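You operate a simulated robot arm through the tools that you are given. There is no shell and no other tool.

The job below is to be done with a simulated robot arm. You get a single attempt, and the scene is never put back.

Task
Start a sealing run: sleeve ONE goes under the bar.
Fine: sealer on, then one press of CLEAR SEALS; swing the hoop's clamp aside for the open sleeve and lock it again; the bowls stay inside; the other sleeve and the film knob stay.

Only the result counts: the job must be done as asked and must still hold three seconds after the hand-in. Knocking over, shifting, dropping, spilling or breaking anything else fails it. A push-on lid holds only when it is set on centred and level and pressed home; a screw cap is set on level and turned clockwise until tight.

Robot
A 6-joint arm with a two-finger gripper, fixed in place. Base frame: the origin is at the foot of the arm, x ahead of it, y to its left, z up; the work surface is at about z = 0.84. Readings come in m, degrees, newtons and seconds.
Its first joint turns from -166.0 to 166.0 degrees. Payload 3.43 kg.
Tool frame: the origin (TCP) lies between the finger pads and is the grasp point; the fingertips stand 0.02 m ahead of it; z points along the fingers, y is the line along which they close. Largest opening 0.19 m; the body of the gripper starts 0.248 m behind the TCP.
Orientation is that of the tool frame in the base frame, as a unit quaternion [x, y, z, w]. With the fingers straight down and closing along the base's y, the tool's x points along the base's -x, its y along +y and its z along -z.

Tools
- The arm moves only by the tool arm_command. Its argument "series" is a list of rows, each an object (a shift or turn left out is 0, a gripper value left out holds the last) with "grip": the gripper command, from -1 (shut) to 1 (fully open), values between in proportion; "slide": the shift along the tool's x, y, z in units of 20 mm (1.0 is 20 mm), a list of three; "rot": the turn, a rotation vector about the tool's x, y, z in units of 8 degrees (1.0 is 8 degrees), a list of three. In form: [{"grip": grip, "slide": [tx, ty, tz], "rot": [ax, ay, az]}, ...]. A call has 1 to 20 rows; each row shifts and turns the commanded pose from where the row before left it, along the tool's axes as they then stand. A call with a number of a shift or a turn outside -1 to 1 is refused whole. A row lasts 0.2 s, in which the tool goes at most 0.05 m and 8.6 degrees; a call with a longer step from one row to the next is refused whole, and so is a gripper value outside its range. Where a pose cannot be reached the arm comes as near as it can. A force on the tool above 90 N (or 10 N above the force at the start of the call, whichever is more), or a blocked arm, ends the call early, and 0.2 s more pass. Each finger travels about 0.045 m/s and halts on what it meets, pressing with about 41 N; the grip force reading is that of the motor and also rises with nothing between the fingers. The clock runs only during rows and for 0.2 s after the last one: add rows that do not move to give the fingers time. The reply holds the time, the measured pose of the TCP, the force on the tool along the base axes, the opening and the grip force, in the units named above and with some noise, with the torque about the TCP (base axes, N m) and any sound that the robot's microphone picked up.
- Cameras (640 x 400 px; columns grow to the right, rows downward): "scene" is fixed at [0.3999, -0.6519, 1.6161]; the picture's right is [0.83, -0.55, 0.00], its down [-0.35, -0.54, -0.76] and it looks along [0.42, 0.64, -0.64] (base axes); focal length 265 px, centre (320, 200). "wrist" rides on the gripper at [0.07, -0.008, -0.288] in the tool frame; the picture's right is [0.12, 0.99, 0.00], its down [-0.96, 0.12, -0.25] and it looks along [-0.25, 0.03, 0.97] (tool axes); focal length 261 px, centre (320, 200).
- capture(camera): a new picture of that camera. No time passes.
- lift_body(by): slides the trunk up (or, below 0, down) by that many m; the arm rides with it, the base frame stays. It gives what a move gives, with no picture.
- measure_at(camera, pixels): there is no depth. For up to 12 entries [column, row, z] of the newest picture of that camera ("zoom" is the newest enlarged one), the place [x, y] in the base frame at which the ray of that pixel passes the height z, good to about 0.002 m. No time passes.
- zoom(camera, box): a new picture of the part [left, top, right, bottom] of that camera's present view, enlarged. No time passes.
- sign_off(): hands the job in; it is judged then, once.

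Leave the gripper open and the arm clear of the work at the hand-in unless told otherwise.

The tools are called after ">>>" as name(argument=value, ...) on one line, values as JSON. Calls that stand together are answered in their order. arm_command: Moves the arm, as the interface text tells. Its arguments: {"type":"object","properties":{"series":{"type":"array","items":{"type":"object","properties":{"grip":{"type":"number"},"slide":{"type":"array","items":{"type":"number"}},"rot":{"type":"array","items":{"type":"number"}}}}}},"required":["series"]} The other tools are called the same way: lift_body (by) slides the trunk up or down; capture (camera) takes a picture; measure_at (camera, pixels) gives the place at which the rays of pixels pass given heights; zoom (camera, box) takes an enlarged picture of a part of a camera's view; sign_off () hands the job in.

At the start:

```text
time: 0.0
position: [0.5899, 0.0238, 1.35]
ee_rot: [0.0, 1.0, 0.0, 0.0]
wrist_force: [0.5, 0.1, -0.7]
torque: [-0.01, 0.02, -0.01]
finger_gap: 0.1902
grasp_force: 0.0
trunk travel left (down, up): [-0.175, 0.065]
```

scene: 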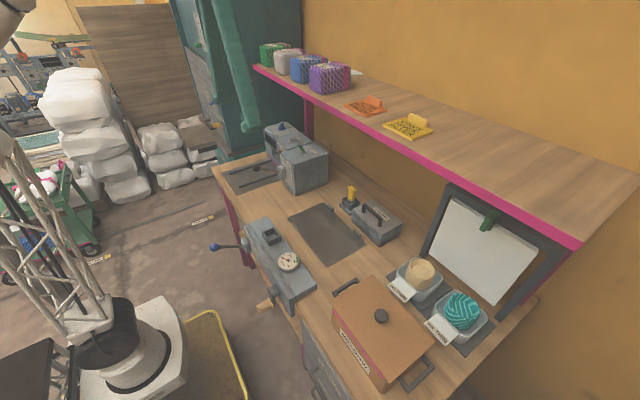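
wrist: 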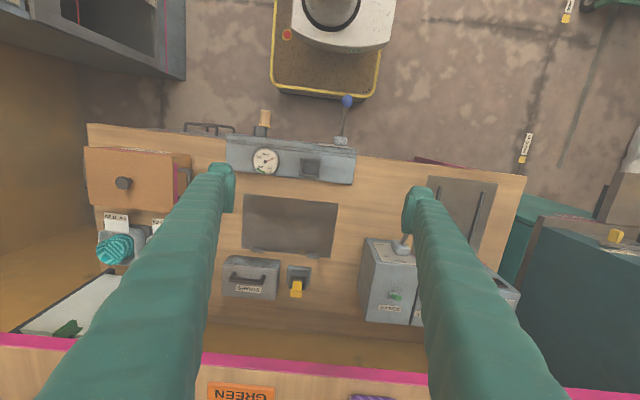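

I'll start by looking closely at the whole bench to see what each item is. I'm zooming into the scene view by region: the bench's left, its middle, its right, and the shelf.

>>> zoom(camera="scene", box=[200, 110, 360, 210])

>>> zoom(camera="scene", box=[200, 200, 360, 300])

>>> zoom(camera="scene", box=[300, 160, 460, 260])

>>> zoom(camera="scene", box=[300, 260, 500, 400])

>>> zoom(camera="scene", box=[380, 170, 560, 350])

>>> zoom(camera="scene", box=[240, 30, 450, 160])

```text
4.00 times, centred on (280, 160) of scene
```

zoom: 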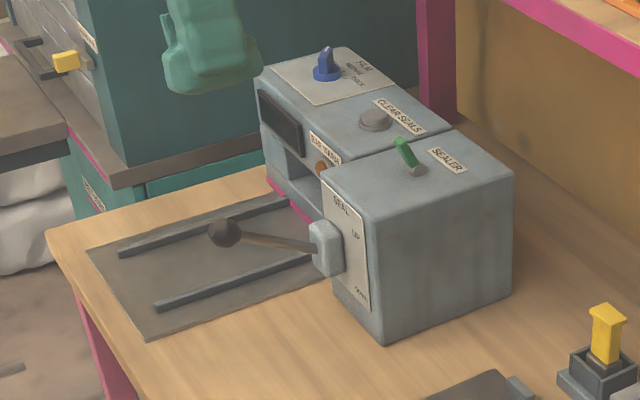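

```text
4.00 times, centred on (280, 250) of scene
```

zoom: 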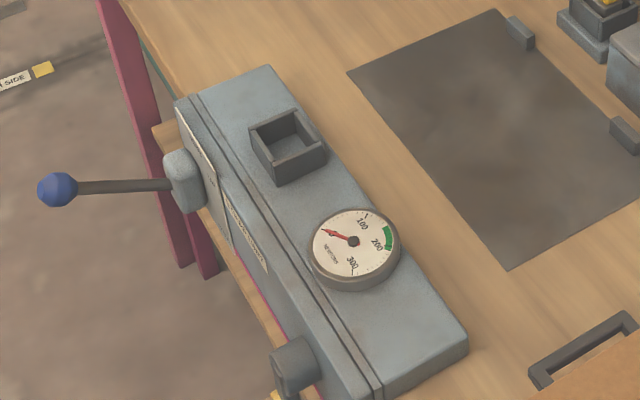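

```text
4.00 times, centred on (380, 210) of scene
```

zoom: 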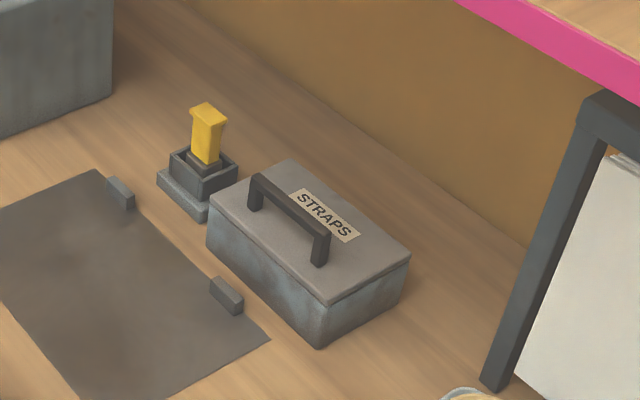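

```text
2.86 times, centred on (400, 330) of scene
```

zoom: 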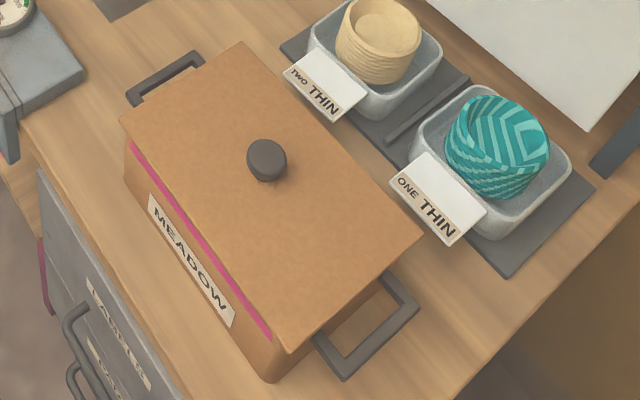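

```text
2.22 times, centred on (470, 260) of scene
```

zoom: 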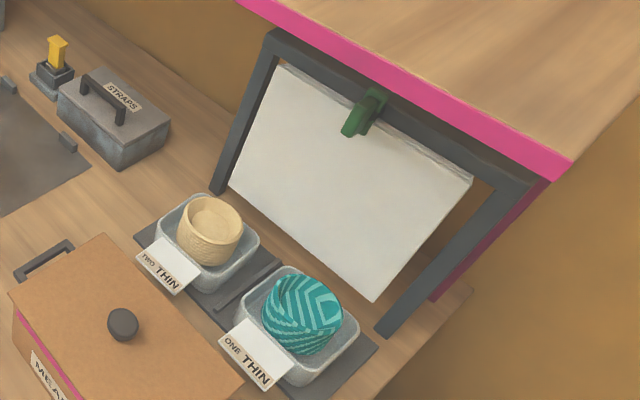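

```text
3.05 times, centred on (345, 95) of scene
```

zoom: 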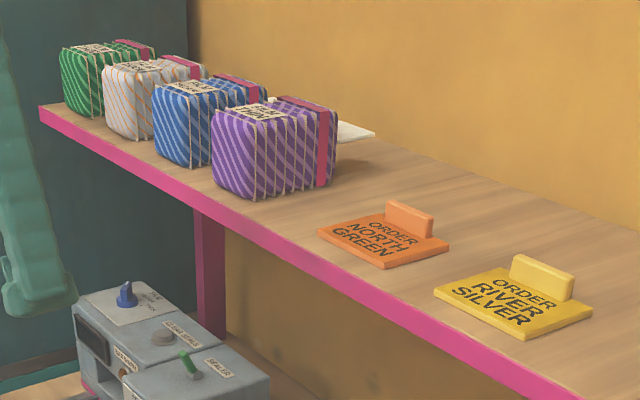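

I see a sealing machine at the left (FILM knob, CLEAR SEALS button, SEALER toggle, SEAL lever up/down), and two open trays at the right, labelled ONE THIN and TWO THIN. I don't know yet what the hoop and its clamp are. I'll check the wrist view and take tighter zooms on the machine and trays.

>>> zoom(camera="wrist", box=[340, 170, 540, 330])

>>> zoom(camera="wrist", box=[10, 170, 210, 350])

>>> zoom(camera="wrist", box=[170, 80, 370, 310])

>>> zoom(camera="scene", box=[255, 115, 335, 165])

>>> zoom(camera="scene", box=[215, 145, 295, 195])

>>> zoom(camera="scene", box=[390, 240, 510, 350])

>>> zoom(camera="scene", box=[0, 150, 120, 270])

>>> zoom(camera="scene", box=[160, 0, 300, 140])

```text
2.50 times, centred on (440, 250) of wrist
```

zoom: 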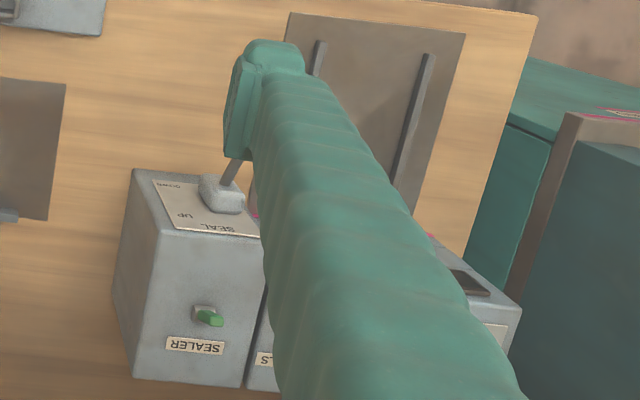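

```text
2.22 times, centred on (110, 260) of wrist
```

zoom: 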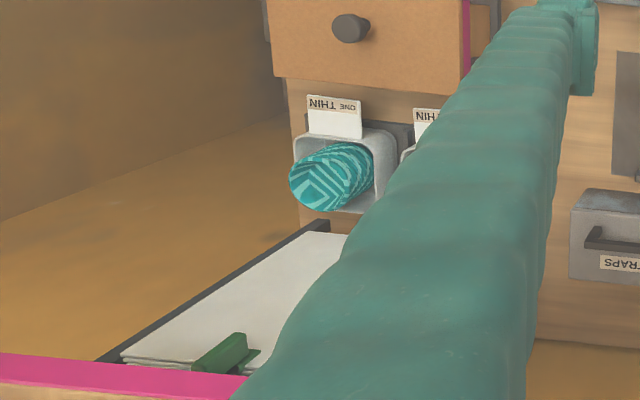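

```text
1.74 times, centred on (270, 195) of wrist
```

zoom: 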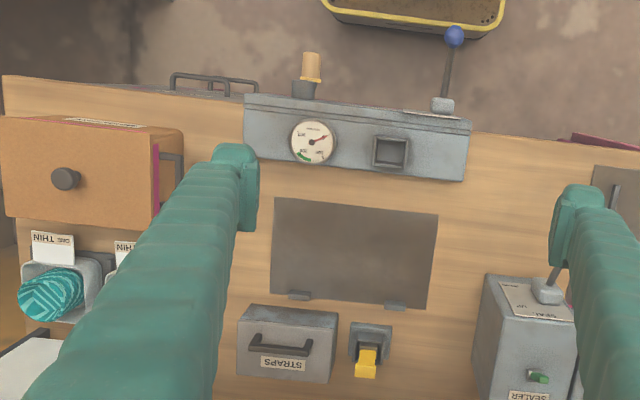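

```text
8.00 times, centred on (295, 140) of scene
```

zoom: 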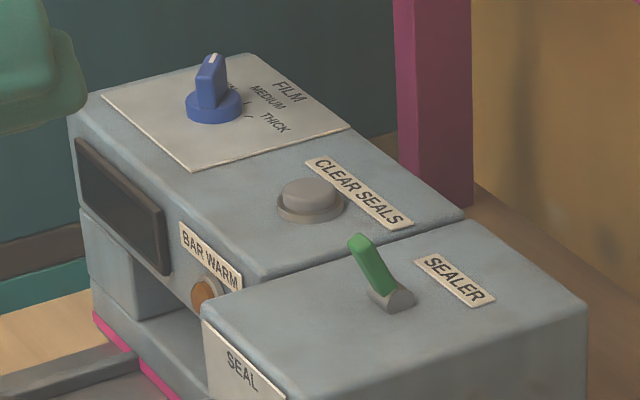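

```text
8.00 times, centred on (255, 170) of scene
```

zoom: 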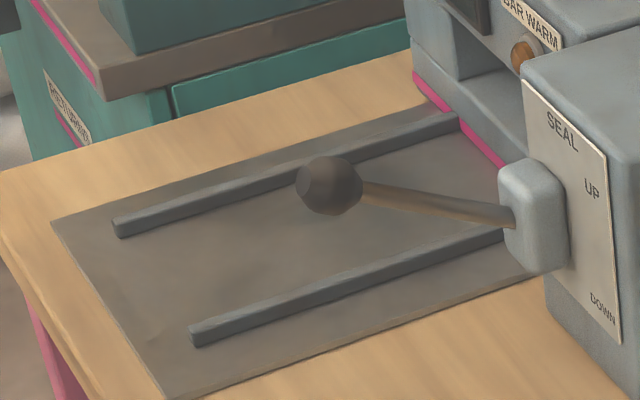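

```text
3.64 times, centred on (450, 295) of scene
```

zoom: 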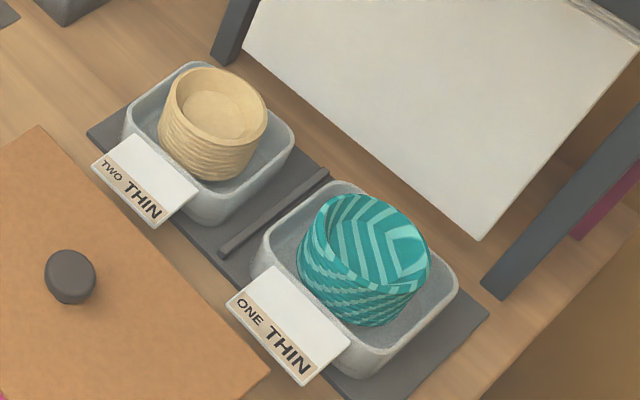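

```text
3.33 times, centred on (60, 210) of scene
```

zoom: 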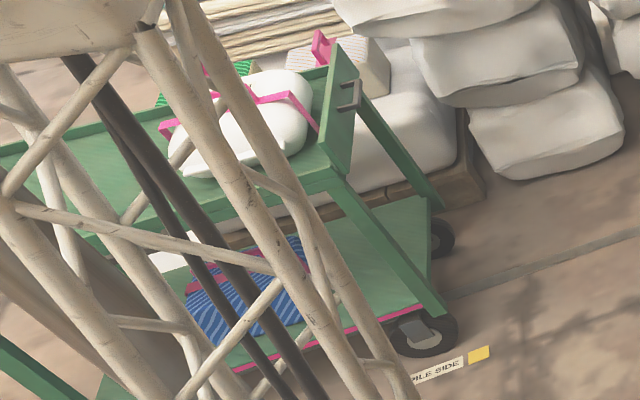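

```text
2.86 times, centred on (230, 70) of scene
```

zoom: 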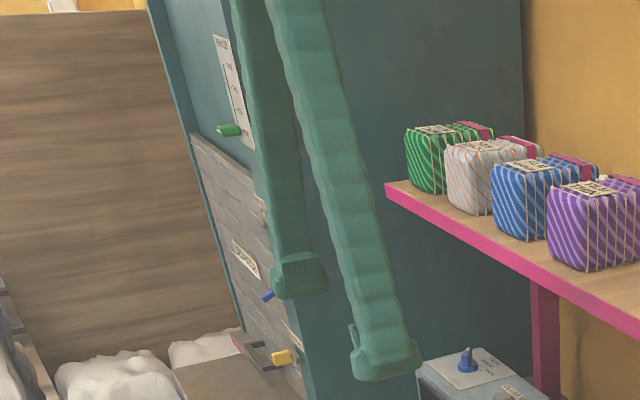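

The layout is clearer now, so next I need dimensions. I'll measure points at bench height (z=0.84) and several candidate heights, covering the sealer's corners, the rails, the trays and the frame.

>>> measure_at(camera="scene", pixels=[[296, 196, 0.84], [328, 184, 0.84], [294.5, 165, 1.0], [294.5, 165, 0.95], [294.5, 165, 1.05], [328, 153, 1.0], [222, 172, 0.84], [238, 195, 0.84], [230, 174, 0.85], [239, 187, 0.85], [271, 159, 0.85], [276, 174, 0.85]])

>>> measure_at(camera="scene", pixels=[[406, 265, 0.84], [480, 340, 0.84], [542, 299, 0.84], [456, 353, 0.84], [512, 299, 0.84], [424, 257, 0.84], [483, 296, 0.84], [442, 346, 0.84], [401, 285, 0.84], [362, 389, 0.84], [424, 254, 0.84], [455, 182, 1.1]])

```text
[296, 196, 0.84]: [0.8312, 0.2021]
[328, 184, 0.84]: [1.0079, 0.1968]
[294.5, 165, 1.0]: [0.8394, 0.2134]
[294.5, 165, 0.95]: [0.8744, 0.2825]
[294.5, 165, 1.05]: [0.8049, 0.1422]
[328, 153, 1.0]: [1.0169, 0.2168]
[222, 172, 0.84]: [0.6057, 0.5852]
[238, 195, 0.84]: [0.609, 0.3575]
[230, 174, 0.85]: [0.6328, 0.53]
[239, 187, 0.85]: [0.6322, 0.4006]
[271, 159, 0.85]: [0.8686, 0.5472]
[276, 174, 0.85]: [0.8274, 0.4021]
```

```text
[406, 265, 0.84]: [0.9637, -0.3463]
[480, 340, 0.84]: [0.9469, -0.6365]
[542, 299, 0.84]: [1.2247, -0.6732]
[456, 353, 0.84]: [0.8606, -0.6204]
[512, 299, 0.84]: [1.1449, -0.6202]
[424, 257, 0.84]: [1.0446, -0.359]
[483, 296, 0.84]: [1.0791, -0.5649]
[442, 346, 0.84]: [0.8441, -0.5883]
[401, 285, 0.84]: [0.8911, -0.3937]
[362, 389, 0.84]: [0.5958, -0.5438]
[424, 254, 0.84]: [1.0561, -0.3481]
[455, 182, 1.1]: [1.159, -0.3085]
```

The sealer box is at x 0.83–1.01 and about 1.0 high. The rails run along x at y≈0.40 and 0.53, so a sleeve slides in along +x. I also need the shelf's position and height so I can avoid it, so I'll measure its front edge from both cameras.

>>> measure_at(camera="scene", pixels=[[255, 68, 1.2], [255, 68, 1.25], [255, 68, 1.3], [255, 68, 1.35], [575, 245, 1.2], [575, 245, 1.25], [575, 245, 1.3], [575, 245, 1.35], [308, 135, 0.84], [313, 140, 0.84], [420, 158, 1.25], [420, 158, 1.3]])

>>> measure_at(camera="wrist", pixels=[[200, 353, 1.2], [200, 353, 1.25], [200, 353, 1.3], [200, 353, 1.35], [10, 340, 1.25], [10, 340, 1.3], [355, 373, 1.25], [355, 373, 1.3], [395, 140, 0.84], [525, 180, 0.84], [90, 130, 0.84], [88, 180, 0.84]])

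```text
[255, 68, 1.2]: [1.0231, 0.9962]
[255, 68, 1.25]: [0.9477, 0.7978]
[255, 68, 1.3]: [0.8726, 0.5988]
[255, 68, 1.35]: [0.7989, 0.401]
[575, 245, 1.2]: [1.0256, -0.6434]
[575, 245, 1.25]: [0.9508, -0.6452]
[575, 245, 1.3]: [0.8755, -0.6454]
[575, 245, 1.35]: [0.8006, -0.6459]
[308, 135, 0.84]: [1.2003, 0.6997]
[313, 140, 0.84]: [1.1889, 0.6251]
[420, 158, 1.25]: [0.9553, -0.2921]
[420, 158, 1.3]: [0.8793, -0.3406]
```

```text
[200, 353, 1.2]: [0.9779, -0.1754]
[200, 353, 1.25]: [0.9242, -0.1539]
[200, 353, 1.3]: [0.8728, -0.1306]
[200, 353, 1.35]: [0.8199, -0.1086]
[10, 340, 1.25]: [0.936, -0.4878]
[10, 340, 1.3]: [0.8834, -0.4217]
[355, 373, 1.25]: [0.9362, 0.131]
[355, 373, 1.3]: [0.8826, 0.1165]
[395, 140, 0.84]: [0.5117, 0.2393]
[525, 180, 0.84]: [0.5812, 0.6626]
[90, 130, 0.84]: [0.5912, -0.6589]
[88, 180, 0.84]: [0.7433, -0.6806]
```

Both cameras agree that the shelf's front edge is at x≈0.875, z≈1.3, so the trays and the sealer's top sit partly under it and I'll have to tilt the tool. I'm moving the tool to the right (-y) at its present height, still in front of the shelf, to see the trays and the frame better.

>>> arm_command(series=[{"slide": [0, -1, 0]}, {"slide": [0, -1, 0]}, {"slide": [0, -1, 0]}, {"slide": [0, -1, 0]}, {"slide": [0, -1, 0]}, {"slide": [0, -1, 0]}, {"slide": [0, -1, 0]}, {"slide": [0, -1, 0]}, {"slide": [0, -1, 0]}, {"slide": [0, -1, 0]}, {"slide": [0, -1, 0]}, {"slide": [0, -1, 0]}, {"slide": [0, -1, 0]}, {"slide": [0, -1, 0]}, {"slide": [0, -1, 0]}, {"slide": [0, -1, 0]}, {"slide": [0, -1, 0]}, {"slide": [0, -1, 0]}])

>>> capture(camera="wrist")

>>> capture(camera="scene")

```text
time: 3.8
position: [0.5848, -0.3351, 1.3356]
ee_rot: [0.0, 1.0, -0.002, 0.003]
wrist_force: [-1.2, -0.2, 0.0]
torque: [-0.1, 0.02, 0.02]
finger_gap: 0.1901
grasp_force: 0.1
out of reach, approached as far as the arm can: row 13, 15, 17, 18
trunk travel left (down, up): [-0.175, 0.065]
```

```text
taken
```

wrist: 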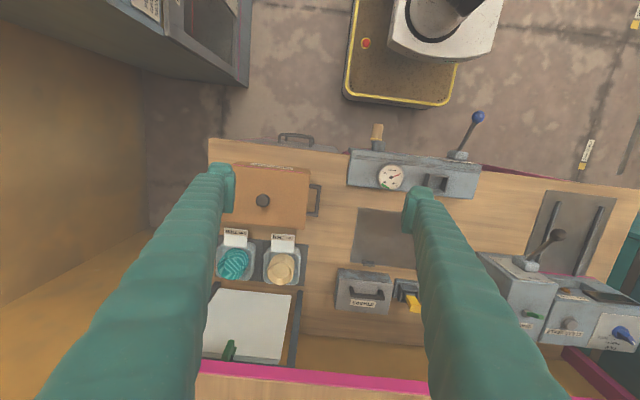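

```text
taken
```

scene: 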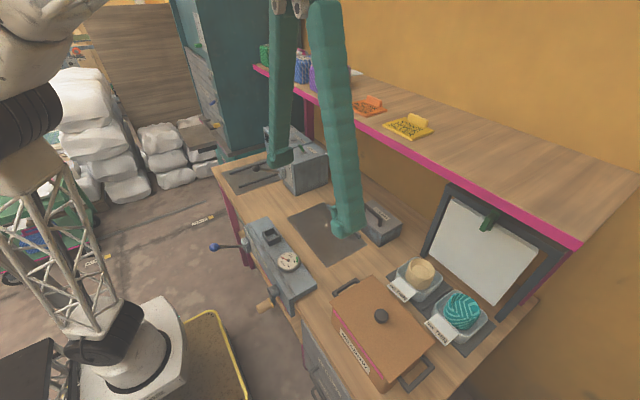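

I now see the trays directly from above (ONE teal at about (234,263), TWO at about (282,265)) and the framed sheet with its green clip at (230,350). I'm zooming in on those and on the sealer from here.

>>> zoom(camera="wrist", box=[200, 210, 320, 300])

>>> zoom(camera="wrist", box=[180, 260, 320, 390])

>>> zoom(camera="wrist", box=[460, 190, 640, 360])

>>> zoom(camera="wrist", box=[320, 100, 500, 220])

>>> zoom(camera="wrist", box=[320, 230, 440, 330])

```text
4.44 times, centred on (260, 255) of wrist
```

zoom: 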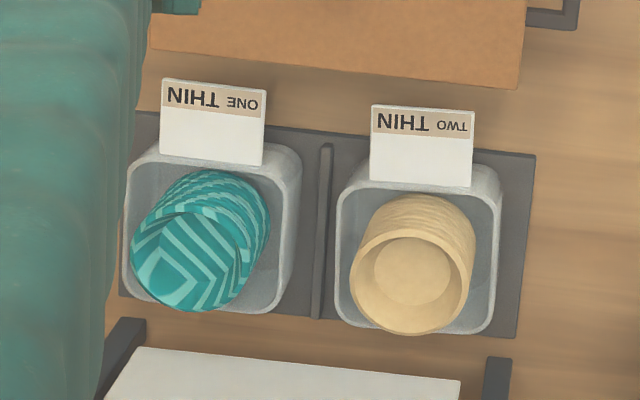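

```text
3.08 times, centred on (250, 325) of wrist
```

zoom: 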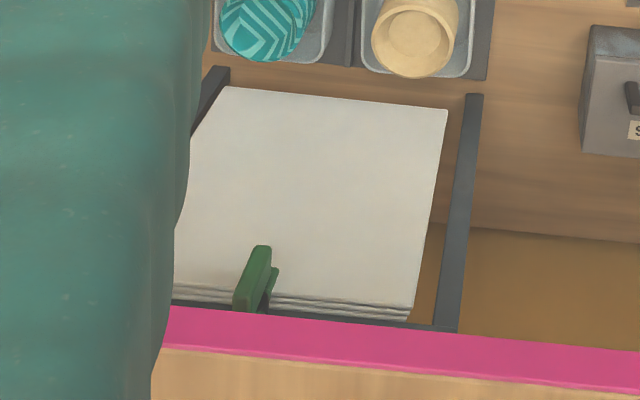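

```text
2.35 times, centred on (550, 275) of wrist
```

zoom: 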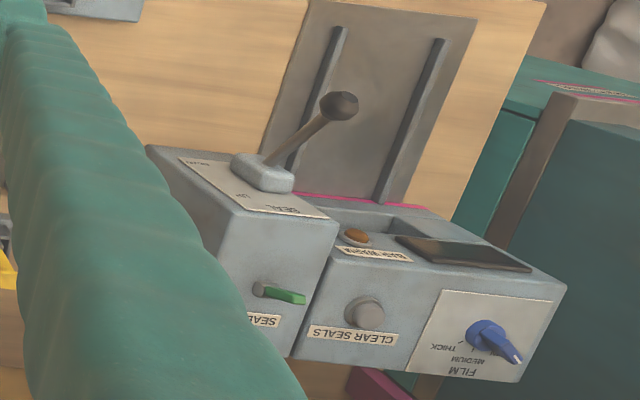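

```text
3.33 times, centred on (410, 160) of wrist
```

zoom: 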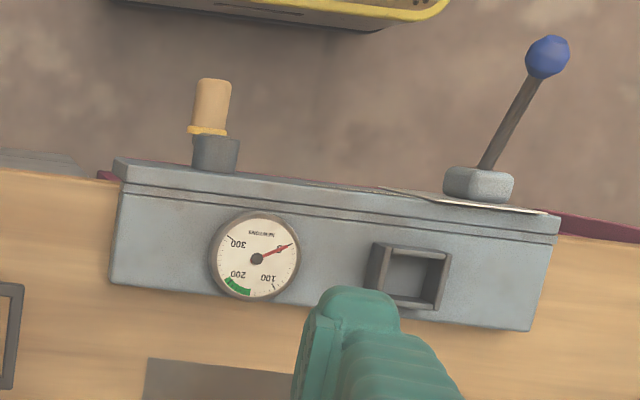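

```text
4.00 times, centred on (380, 280) of wrist
```

zoom: 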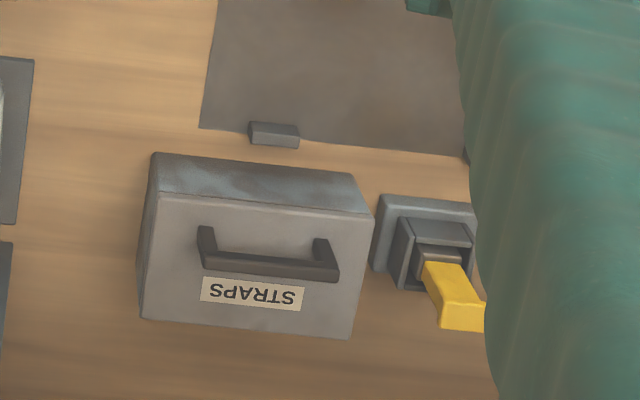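

The frame holds a stack of white sheets with a green clip at its top, and the sealer has a rail track leading to a slot below its face. To see the frame and trays straight on, I'll lower the tool about 0.18 m and tilt it 40° forward.

>>> arm_command(series=[{"slide": [0, 0, 1]}, {"slide": [0, 0, 1]}, {"slide": [0, 0, 1]}, {"slide": [0, 0, 1]}, {"slide": [0, 0, 1]}, {"slide": [0, 0, 1]}, {"slide": [0, 0, 1]}, {"slide": [0, 0, 1]}, {"rot": [0, -1, 0]}, {"rot": [0, -1, 0]}, {"rot": [0, -1, 0]}, {"rot": [0, -1, 0]}, {"rot": [0, -1, 0]}])

>>> capture(camera="wrist")

>>> capture(camera="scene")

```text
time: 6.6
position: [0.5873, -0.336, 1.1719]
ee_rot: [0.002, 0.94, 0.001, 0.342]
wrist_force: [0.3, -0.9, -0.2]
torque: [0.02, 0.0, 0.01]
finger_gap: 0.1904
grasp_force: 0.1
trunk travel left (down, up): [-0.175, 0.065]
```

```text
taken
```

wrist: 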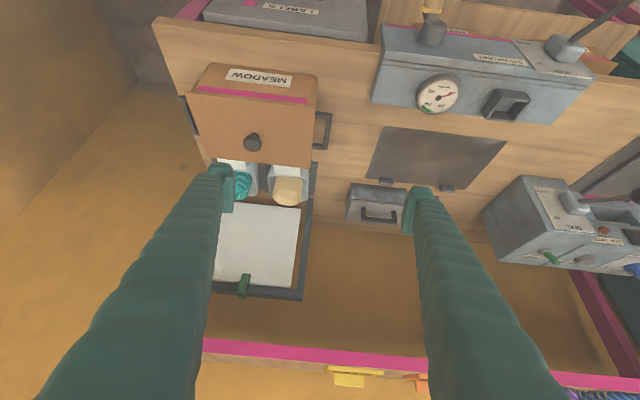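

```text
taken
```

scene: 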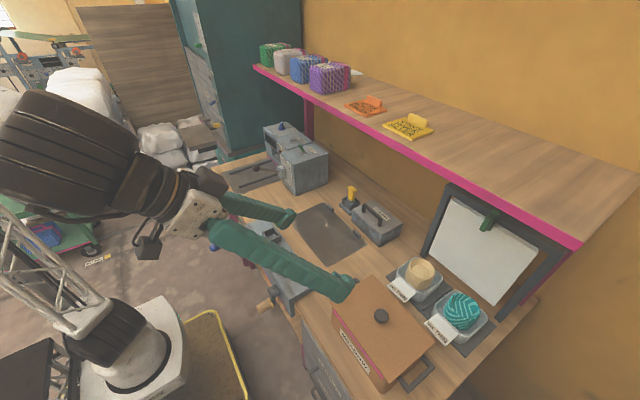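

The tilted pose works well. Zooming on the frame and clip (around (250,245)), the sealer's side (560,230) and the front device from this angle.

>>> zoom(camera="wrist", box=[200, 150, 320, 310])

>>> zoom(camera="wrist", box=[480, 150, 640, 290])

>>> zoom(camera="wrist", box=[360, 0, 620, 140])

>>> zoom(camera="scene", box=[460, 200, 520, 250])

```text
2.50 times, centred on (260, 230) of wrist
```

zoom: 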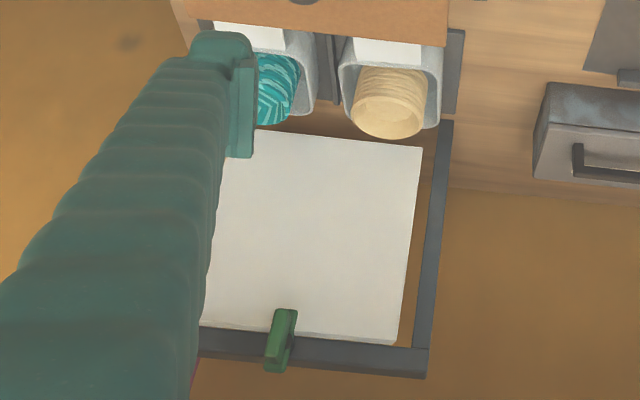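

```text
2.86 times, centred on (560, 220) of wrist
```

zoom: 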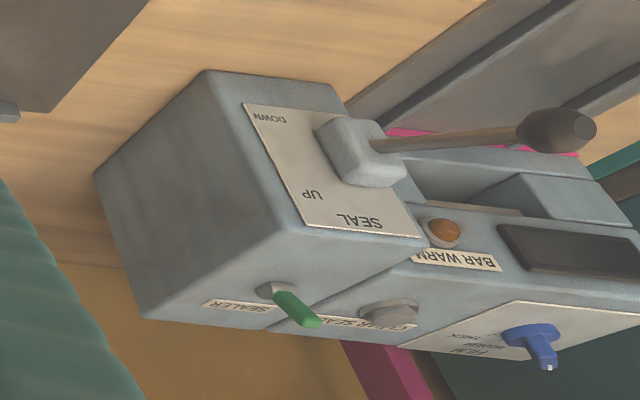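

```text
2.46 times, centred on (490, 70) of wrist
```

zoom: 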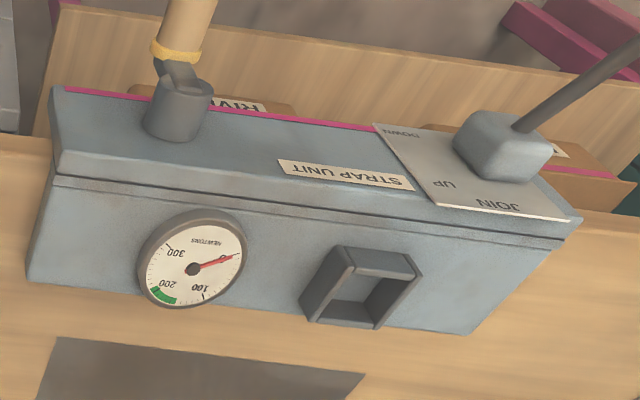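

```text
8.00 times, centred on (490, 225) of scene
```

zoom: 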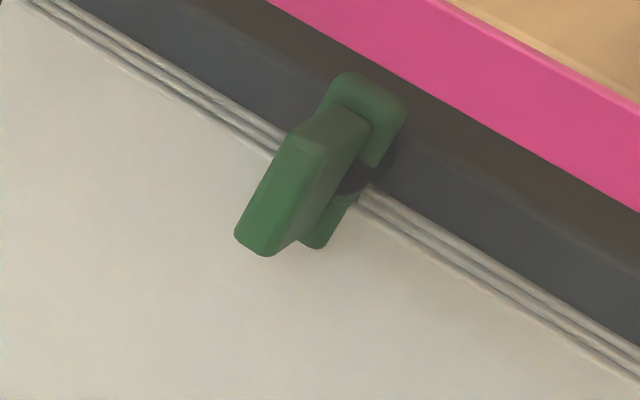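

The front device is a strap unit, so the hoop must be either this frame or something inside the sealer. I'm moving left (+y) with the tool still tilted, to look into the front of the sealer.

>>> arm_command(series=[{"slide": [0, 1, 0]}, {"slide": [0, 1, 0]}, {"slide": [0, 1, 0]}, {"slide": [0, 1, 0]}, {"slide": [0, 1, 0]}, {"slide": [0, 1, 0]}, {"slide": [0, 1, 0]}, {"slide": [0, 1, 0]}, {"slide": [0, 1, 0]}, {"slide": [0, 1, 0]}, {"slide": [0, 1, 0]}, {"slide": [0, 1, 0]}, {"slide": [0, 1, 0]}, {"slide": [0, 1, 0]}, {"slide": [0, 1, 0]}, {"slide": [0, 1, 0]}, {"slide": [0, 1, 0]}, {"slide": [0, 1, 0]}, {"slide": [0, 1, 0]}, {"slide": [0, 1, 0]}])

>>> arm_command(series=[{"slide": [0, 1, 0]}, {"slide": [0, 1, 0]}, {"slide": [0, 1, 0]}, {"slide": [0, 1, 0]}, {"slide": [0, 1, 0]}, {"slide": [0, 1, 0]}, {"slide": [0, 1, 0]}, {"slide": [0, 1, 0]}, {"slide": [0, 1, 0]}, {"slide": [0, 1, 0]}, {"slide": [0, 1, 0]}, {"slide": [0, 1, 0]}, {"slide": [0, 1, 0]}, {"slide": [0, 1, 0]}, {"slide": [0, 1, 0]}, {"slide": [0, 1, 0]}])

>>> capture(camera="wrist")

>>> capture(camera="scene")

```text
time: 10.8
position: [0.5859, 0.0661, 1.1745]
ee_rot: [0.0, 0.94, 0.0, 0.342]
wrist_force: [0.4, -0.4, 0.1]
torque: [-0.03, -0.04, -0.02]
finger_gap: 0.1903
grasp_force: 0.0
trunk travel left (down, up): [-0.175, 0.065]
```

```text
time: 14.2
position: [0.5852, 0.3873, 1.1751]
ee_rot: [0.0, 0.94, 0.0, 0.342]
wrist_force: [0.5, -0.7, 0.1]
torque: [0.06, -0.01, 0.04]
finger_gap: 0.19
grasp_force: 0.0
trunk travel left (down, up): [-0.175, 0.065]
```

```text
taken
```

wrist: 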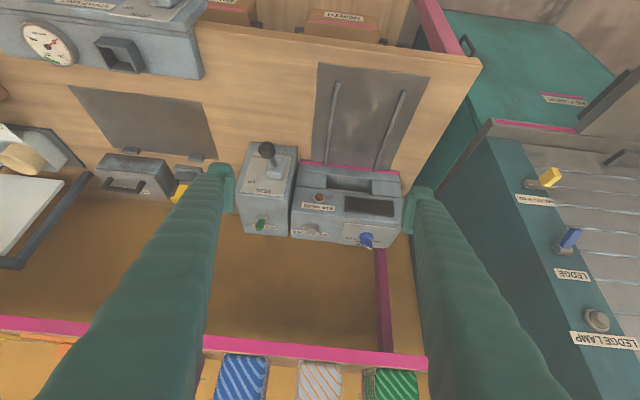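

```text
taken
```

scene: 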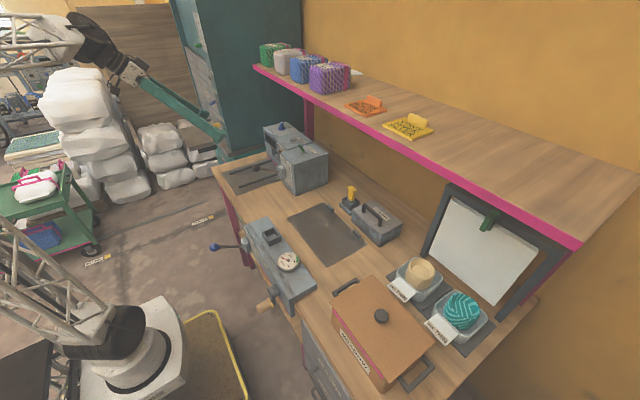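

I can now see the sealer front at about (340,200), plus a neighbouring cabinet with LEDGE controls. Zooming in.

>>> zoom(camera="wrist", box=[220, 130, 420, 255])

>>> zoom(camera="wrist", box=[420, 80, 640, 360])

>>> zoom(camera="wrist", box=[0, 80, 240, 280])

>>> zoom(camera="scene", box=[160, 40, 300, 180])

```text
3.20 times, centred on (320, 192) of wrist
```

zoom: 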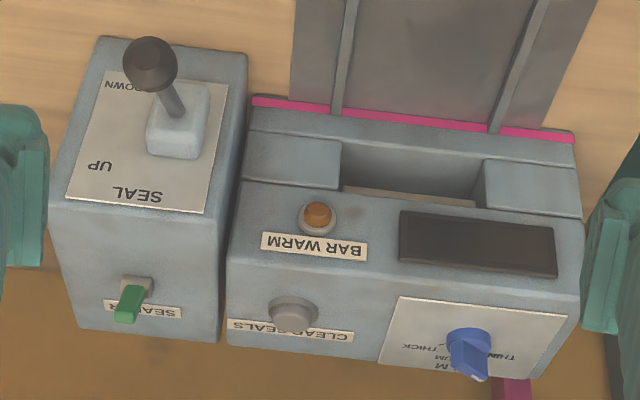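

```text
1.43 times, centred on (530, 220) of wrist
```

zoom: 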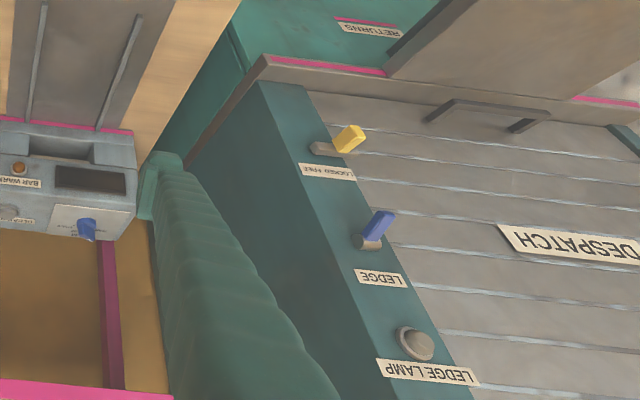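

```text
2.00 times, centred on (120, 180) of wrist
```

zoom: 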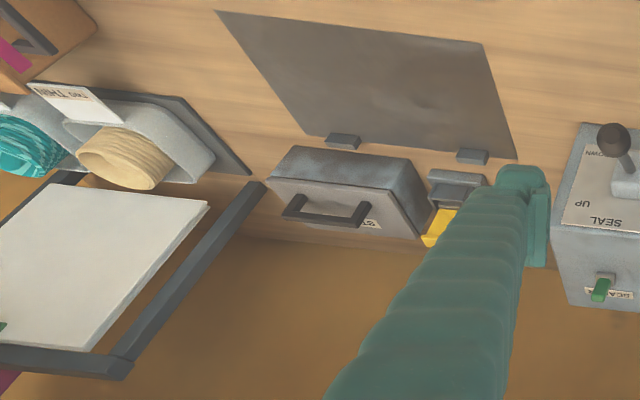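

```text
2.86 times, centred on (230, 110) of scene
```

zoom: 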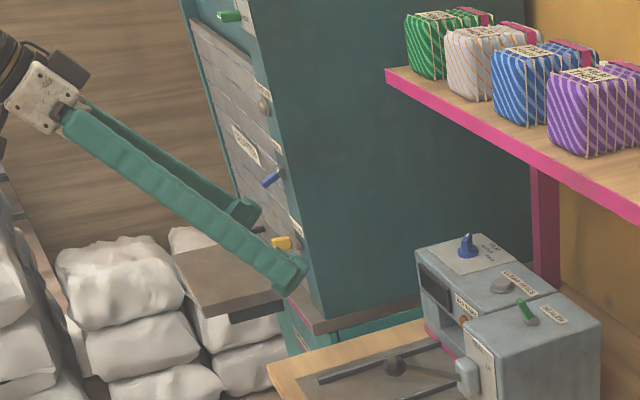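

The zooms re-render with full detail, so I can look very closely from where I am. I'm taking tight zooms on the clip, the tops of both trays, the sealer slot and the SEAL lever.

>>> zoom(camera="scene", box=[475, 212, 507, 232])

>>> zoom(camera="scene", box=[425, 285, 495, 350])

>>> zoom(camera="scene", box=[395, 250, 450, 305])

>>> zoom(camera="wrist", box=[285, 155, 405, 200])

>>> zoom(camera="scene", box=[245, 150, 305, 195])

>>> zoom(camera="scene", box=[410, 175, 580, 320])

```text
16.00 times, centred on (491, 222) of scene
```

zoom: 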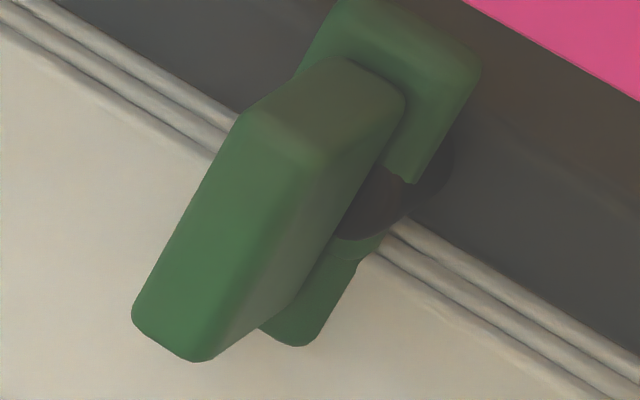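

```text
6.15 times, centred on (460, 318) of scene
```

zoom: 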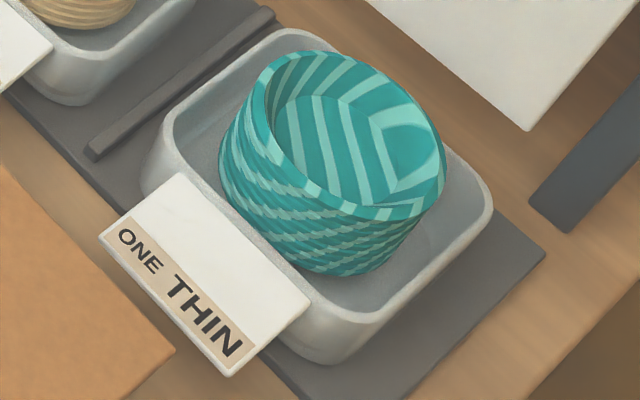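

```text
7.27 times, centred on (422, 278) of scene
```

zoom: 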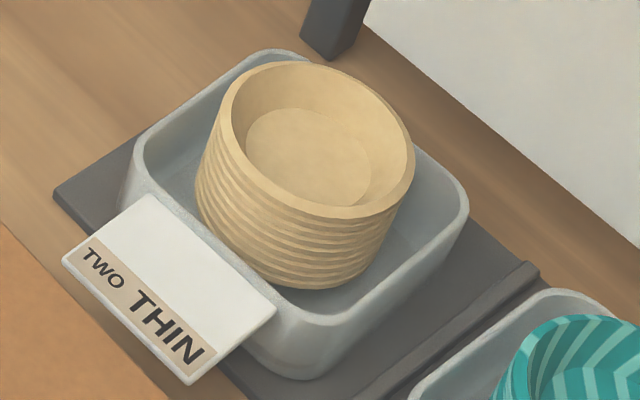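

```text
5.33 times, centred on (345, 178) of wrist
```

zoom: 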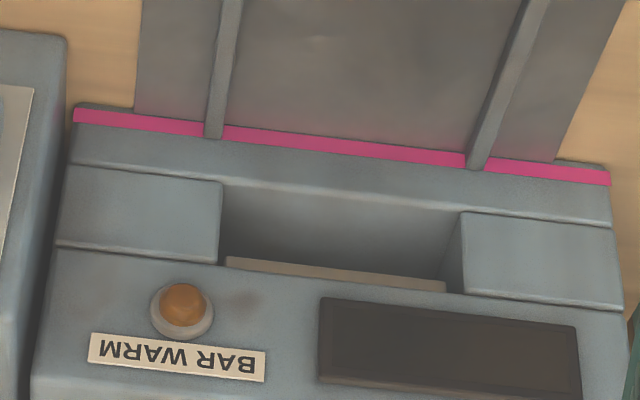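

```text
8.89 times, centred on (275, 172) of scene
```

zoom: 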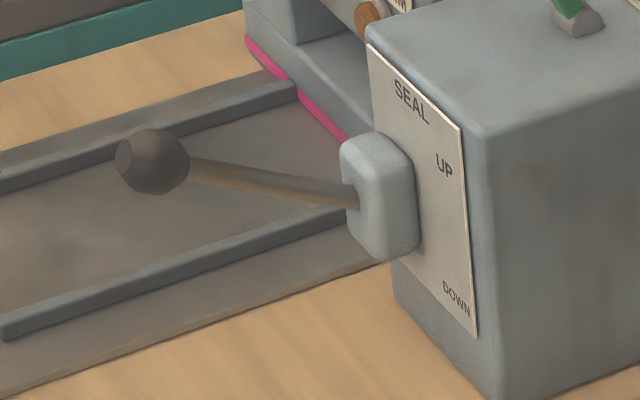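

```text
2.76 times, centred on (495, 248) of scene
```

zoom: 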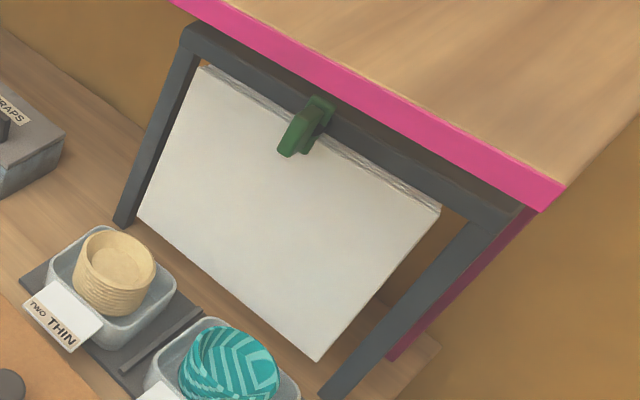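

The sealer's slot is a jaw between two side blocks, with a light strip behind it. I still want to see under the bar itself, so I'll lower and tilt further to look nearly horizontally into the slot from y≈0.46.

>>> arm_command(series=[{"slide": [0.78, 0.57, 0.93]}, {"slide": [0.78, 0.57, 0.93]}, {"slide": [0.78, 0.57, 0.93]}, {"slide": [0.78, 0.57, 0.93]}, {"slide": [0.78, 0.57, 0.93]}, {"slide": [0.78, 0.57, 0.93]}, {"slide": [0.78, 0.57, 0.93]}, {"rot": [0, -1, 0]}, {"rot": [0, -1, 0]}, {"rot": [0, -1, 0]}])

>>> capture(camera="wrist")

>>> zoom(camera="wrist", box=[220, 110, 420, 250])

```text
time: 16.4
position: [0.585, 0.4662, 1.0079]
ee_rot: [0.0, 0.848, 0.001, 0.53]
wrist_force: [-0.2, 0.0, -0.1]
torque: [0.04, 0.05, 0.12]
finger_gap: 0.1901
grasp_force: 0.1
trunk travel left (down, up): [-0.175, 0.065]
```

```text
taken
```

wrist: 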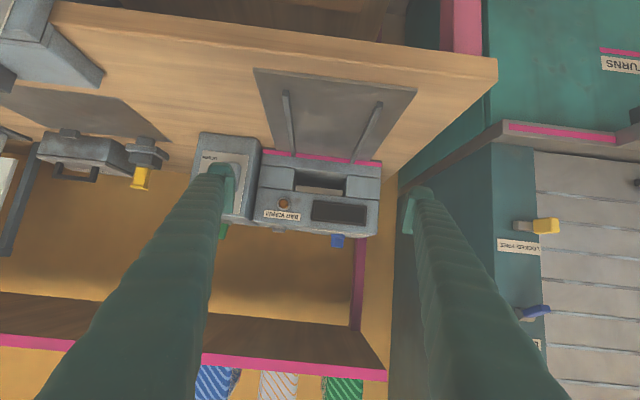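

```text
2.86 times, centred on (320, 180) of wrist
```

zoom: 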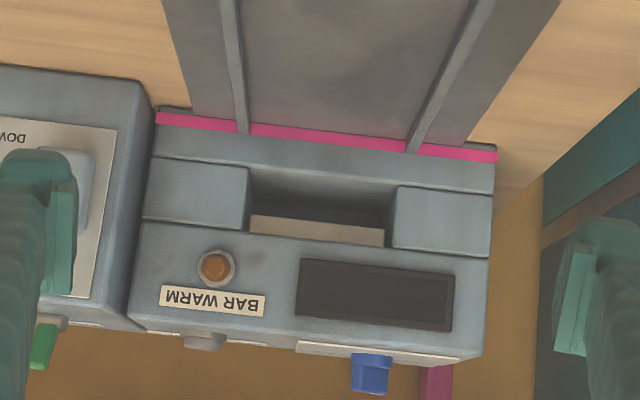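

The jaw is clear: a light bar strip sits under the upper body, and a centre opening between the side blocks takes the sleeve's white flap. There's no hoop on the sealer, so it must be the inverted-U frame with the green clamp. I'll raise the tool and return to the right side to study that frame from a low, front-on view.

>>> arm_command(series=[{"slide": [-0.9, 0, -0.44]}, {"slide": [-0.9, 0, -0.44]}, {"slide": [-0.9, 0, -0.44]}, {"slide": [-0.9, 0, -0.44]}, {"slide": [-0.9, 0, -0.44]}, {"slide": [-0.9, 0, -0.44]}, {"slide": [0, -1, 0]}, {"slide": [0, -1, 0]}, {"slide": [0, -1, 0]}, {"slide": [0, -1, 0]}, {"slide": [0, -1, 0]}, {"slide": [0, -1, 0]}, {"slide": [0, -1, 0]}, {"slide": [0, -1, 0]}, {"slide": [0, -1, 0]}, {"slide": [0, -1, 0]}, {"slide": [0, -1, 0]}, {"slide": [0, -1, 0]}, {"slide": [0, -1, 0]}, {"slide": [0, -1, 0]}])

>>> arm_command(series=[{"slide": [0, -1, 0]}, {"slide": [0, -1, 0]}, {"slide": [0, -1, 0]}, {"slide": [0, -1, 0]}, {"slide": [0, -1, 0]}, {"slide": [0, -1, 0]}, {"slide": [0, -1, 0]}, {"slide": [0, -1, 0]}, {"slide": [0, -1, 0]}, {"slide": [0, -1, 0]}, {"slide": [0, -1, 0]}, {"slide": [0, -1, 0]}, {"slide": [0, -1, 0]}, {"slide": [0, -1, 0]}, {"slide": [0, -1, 0]}, {"slide": [0, -1, 0]}, {"slide": [0, -1, 0]}, {"slide": [0, -1, 0]}, {"slide": [0, -1, 0]}, {"slide": [0, -1, 0]}])

>>> arm_command(series=[{"slide": [0, -1, 0]}, {"slide": [0, -1, 0]}, {"slide": [0, -1, 0]}, {"slide": [0, -1, 0]}, {"slide": [0, -1, 0]}, {"slide": [0, -1, 0]}, {"slide": [0, -1, 0]}, {"slide": [0, -1, 0]}, {"slide": [0, -1, 0]}, {"slide": [0, -1, 0]}, {"slide": [0, -1, 0]}, {"slide": [0, -1, 0]}])

>>> capture(camera="wrist")

>>> capture(camera="scene")

```text
time: 20.6
position: [0.5877, 0.1856, 1.1263]
ee_rot: [0.001, 0.848, -0.001, 0.529]
wrist_force: [0.5, 0.2, 0.0]
torque: [-0.05, -0.02, -0.11]
finger_gap: 0.1899
grasp_force: 0.1
trunk travel left (down, up): [-0.175, 0.065]
```

```text
time: 24.1
position: [0.5846, -0.0195, 1.1411]
ee_rot: [-0.09, 0.835, 0.041, 0.542]
wrist_force: [0.1, 1.0, -0.3]
torque: [-0.02, -0.01, -0.02]
finger_gap: 0.19
grasp_force: 0.0
out of reach, approached as far as the arm can: row 10, 11
trunk travel left (down, up): [-0.175, 0.065]
stopped in row 17: the arm was blocked; the commanded pose is now the measured one
```

```text
time: 24.8
position: [0.5807, 0.039, 1.1669]
ee_rot: [-0.17, 0.811, 0.072, 0.556]
wrist_force: [0.9, 0.2, 0.3]
torque: [-0.01, -0.01, -0.01]
finger_gap: 0.1901
grasp_force: 0.0
trunk travel left (down, up): [-0.175, 0.065]
stopped in row 3: the arm was blocked; the commanded pose is now the measured one
```

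```text
taken
```

wrist: 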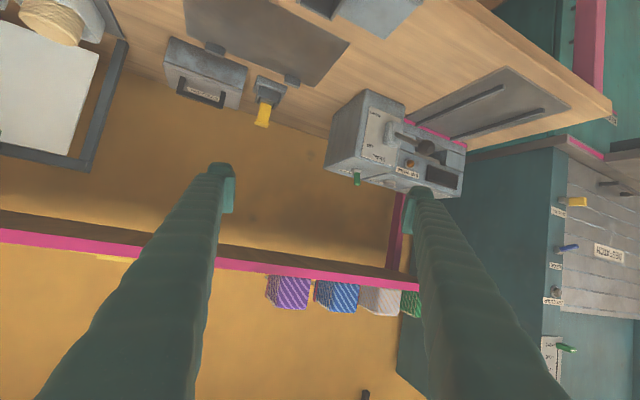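

```text
taken
```

scene: 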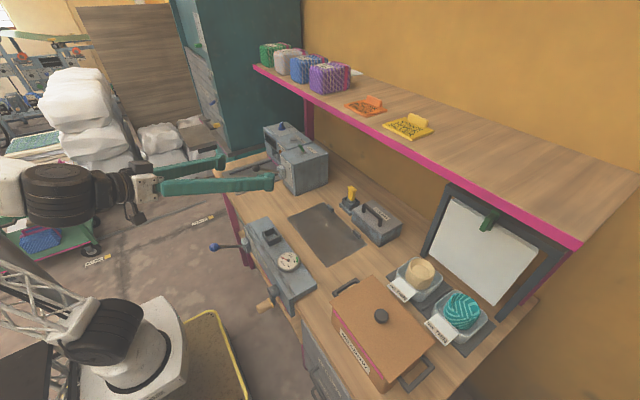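

Only light forces, but the wrist came too close to the base axis in that near-horizontal pose and the arm jammed against its own limits. I'll turn the tool back to the 40° tilt that crossed here earlier without trouble, then continue right.

>>> arm_command(series=[{"rot": [0.365, 0.71, 0.39]}, {"rot": [0.365, 0.71, 0.39]}, {"rot": [0.365, 0.71, 0.39]}, {"rot": [0.365, 0.71, 0.39]}, {"rot": [0.365, 0.71, 0.39]}, {}])

```text
time: 26.2
position: [0.5804, 0.031, 1.1659]
ee_rot: [0.005, 0.94, -0.002, 0.342]
wrist_force: [0.4, 0.9, -0.5]
torque: [0.02, 0.0, -0.02]
finger_gap: 0.1901
grasp_force: 0.1
trunk travel left (down, up): [-0.175, 0.065]
```

The orientation is recovered to a 40° tilt. Moving right to about y=-0.4 for the close look.

>>> arm_command(series=[{"slide": [0, -1, 0]}, {"slide": [0, -1, 0]}, {"slide": [0, -1, 0]}, {"slide": [0, -1, 0]}, {"slide": [0, -1, 0]}, {"slide": [0, -1, 0]}, {"slide": [0, -1, 0]}, {"slide": [0, -1, 0]}, {"slide": [0, -1, 0]}, {"slide": [0, -1, 0]}, {"slide": [0, -1, 0]}, {"slide": [0, -1, 0]}, {"slide": [0, -1, 0]}, {"slide": [0, -1, 0]}, {"slide": [0, -1, 0]}, {"slide": [0, -1, 0]}, {"slide": [0, -1, 0]}, {"slide": [0, -1, 0]}, {"slide": [0, -1, 0]}, {"slide": [0, -1, 0]}])

>>> arm_command(series=[{"slide": [0, -1, 0]}, {"slide": [0, -1, 0]}, {"slide": [0, -1, 0]}, {"slide": [0, -1, 0]}])

>>> capture(camera="wrist")

>>> capture(camera="scene")

```text
time: 30.4
position: [0.578, -0.3673, 1.1675]
ee_rot: [0.004, 0.939, -0.002, 0.343]
wrist_force: [-1.1, -0.4, 0.9]
torque: [-0.05, -0.04, -0.06]
finger_gap: 0.19
grasp_force: 0.1
trunk travel left (down, up): [-0.175, 0.065]
```

```text
time: 31.4
position: [0.5766, -0.4482, 1.168]
ee_rot: [0.005, 0.94, -0.001, 0.343]
wrist_force: [0.3, -0.1, 1.1]
torque: [-0.08, 0.01, -0.07]
finger_gap: 0.1901
grasp_force: 0.1
trunk travel left (down, up): [-0.175, 0.065]
```

```text
taken
```

wrist: 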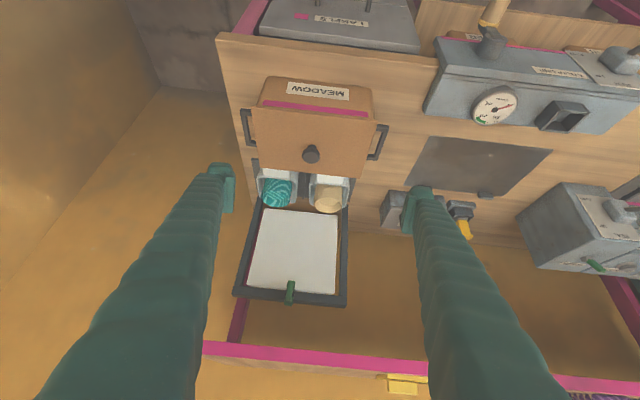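

```text
taken
```

scene: 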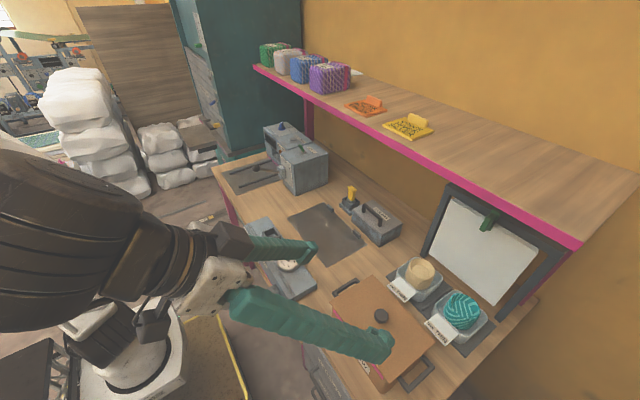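

I have an unobstructed view of the frame, clip and trays between the fingers. Zooming on the whole frame, the clip at (290,292), and the trays at (305,190).

>>> zoom(camera="wrist", box=[225, 180, 365, 310])

>>> zoom(camera="wrist", box=[270, 272, 310, 312])

>>> zoom(camera="wrist", box=[245, 155, 365, 220])

>>> zoom(camera="wrist", box=[380, 180, 480, 260])

```text
3.08 times, centred on (295, 245) of wrist
```

zoom: 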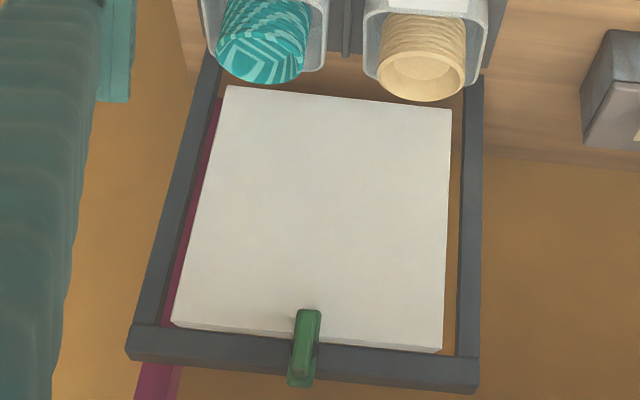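

```text
10.00 times, centred on (290, 292) of wrist
```

zoom: 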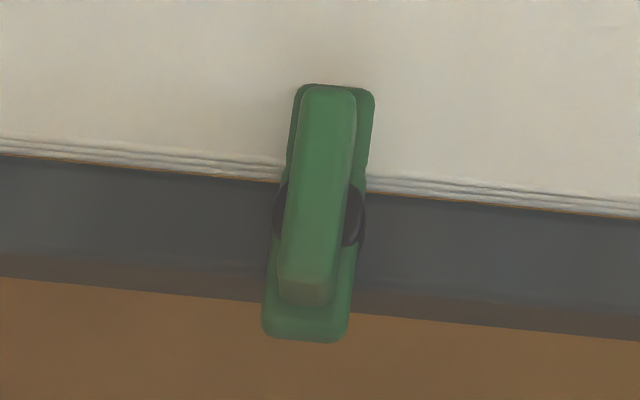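

```text
5.33 times, centred on (305, 188) of wrist
```

zoom: 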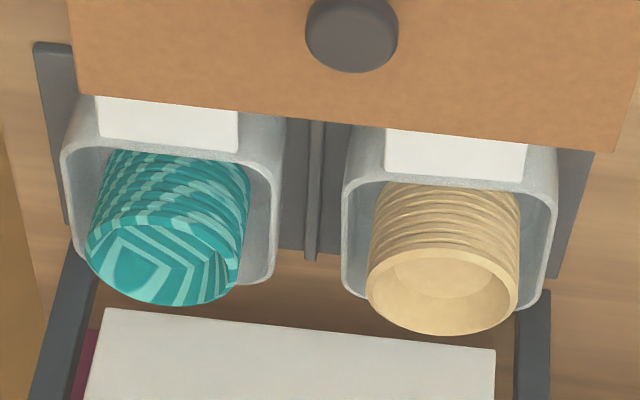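

```text
5.00 times, centred on (430, 220) of wrist
```

zoom: 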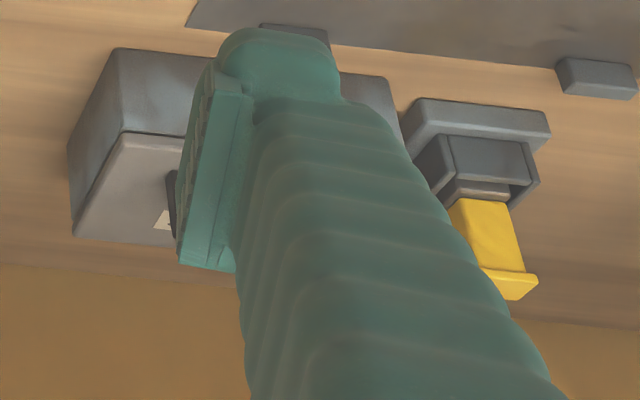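

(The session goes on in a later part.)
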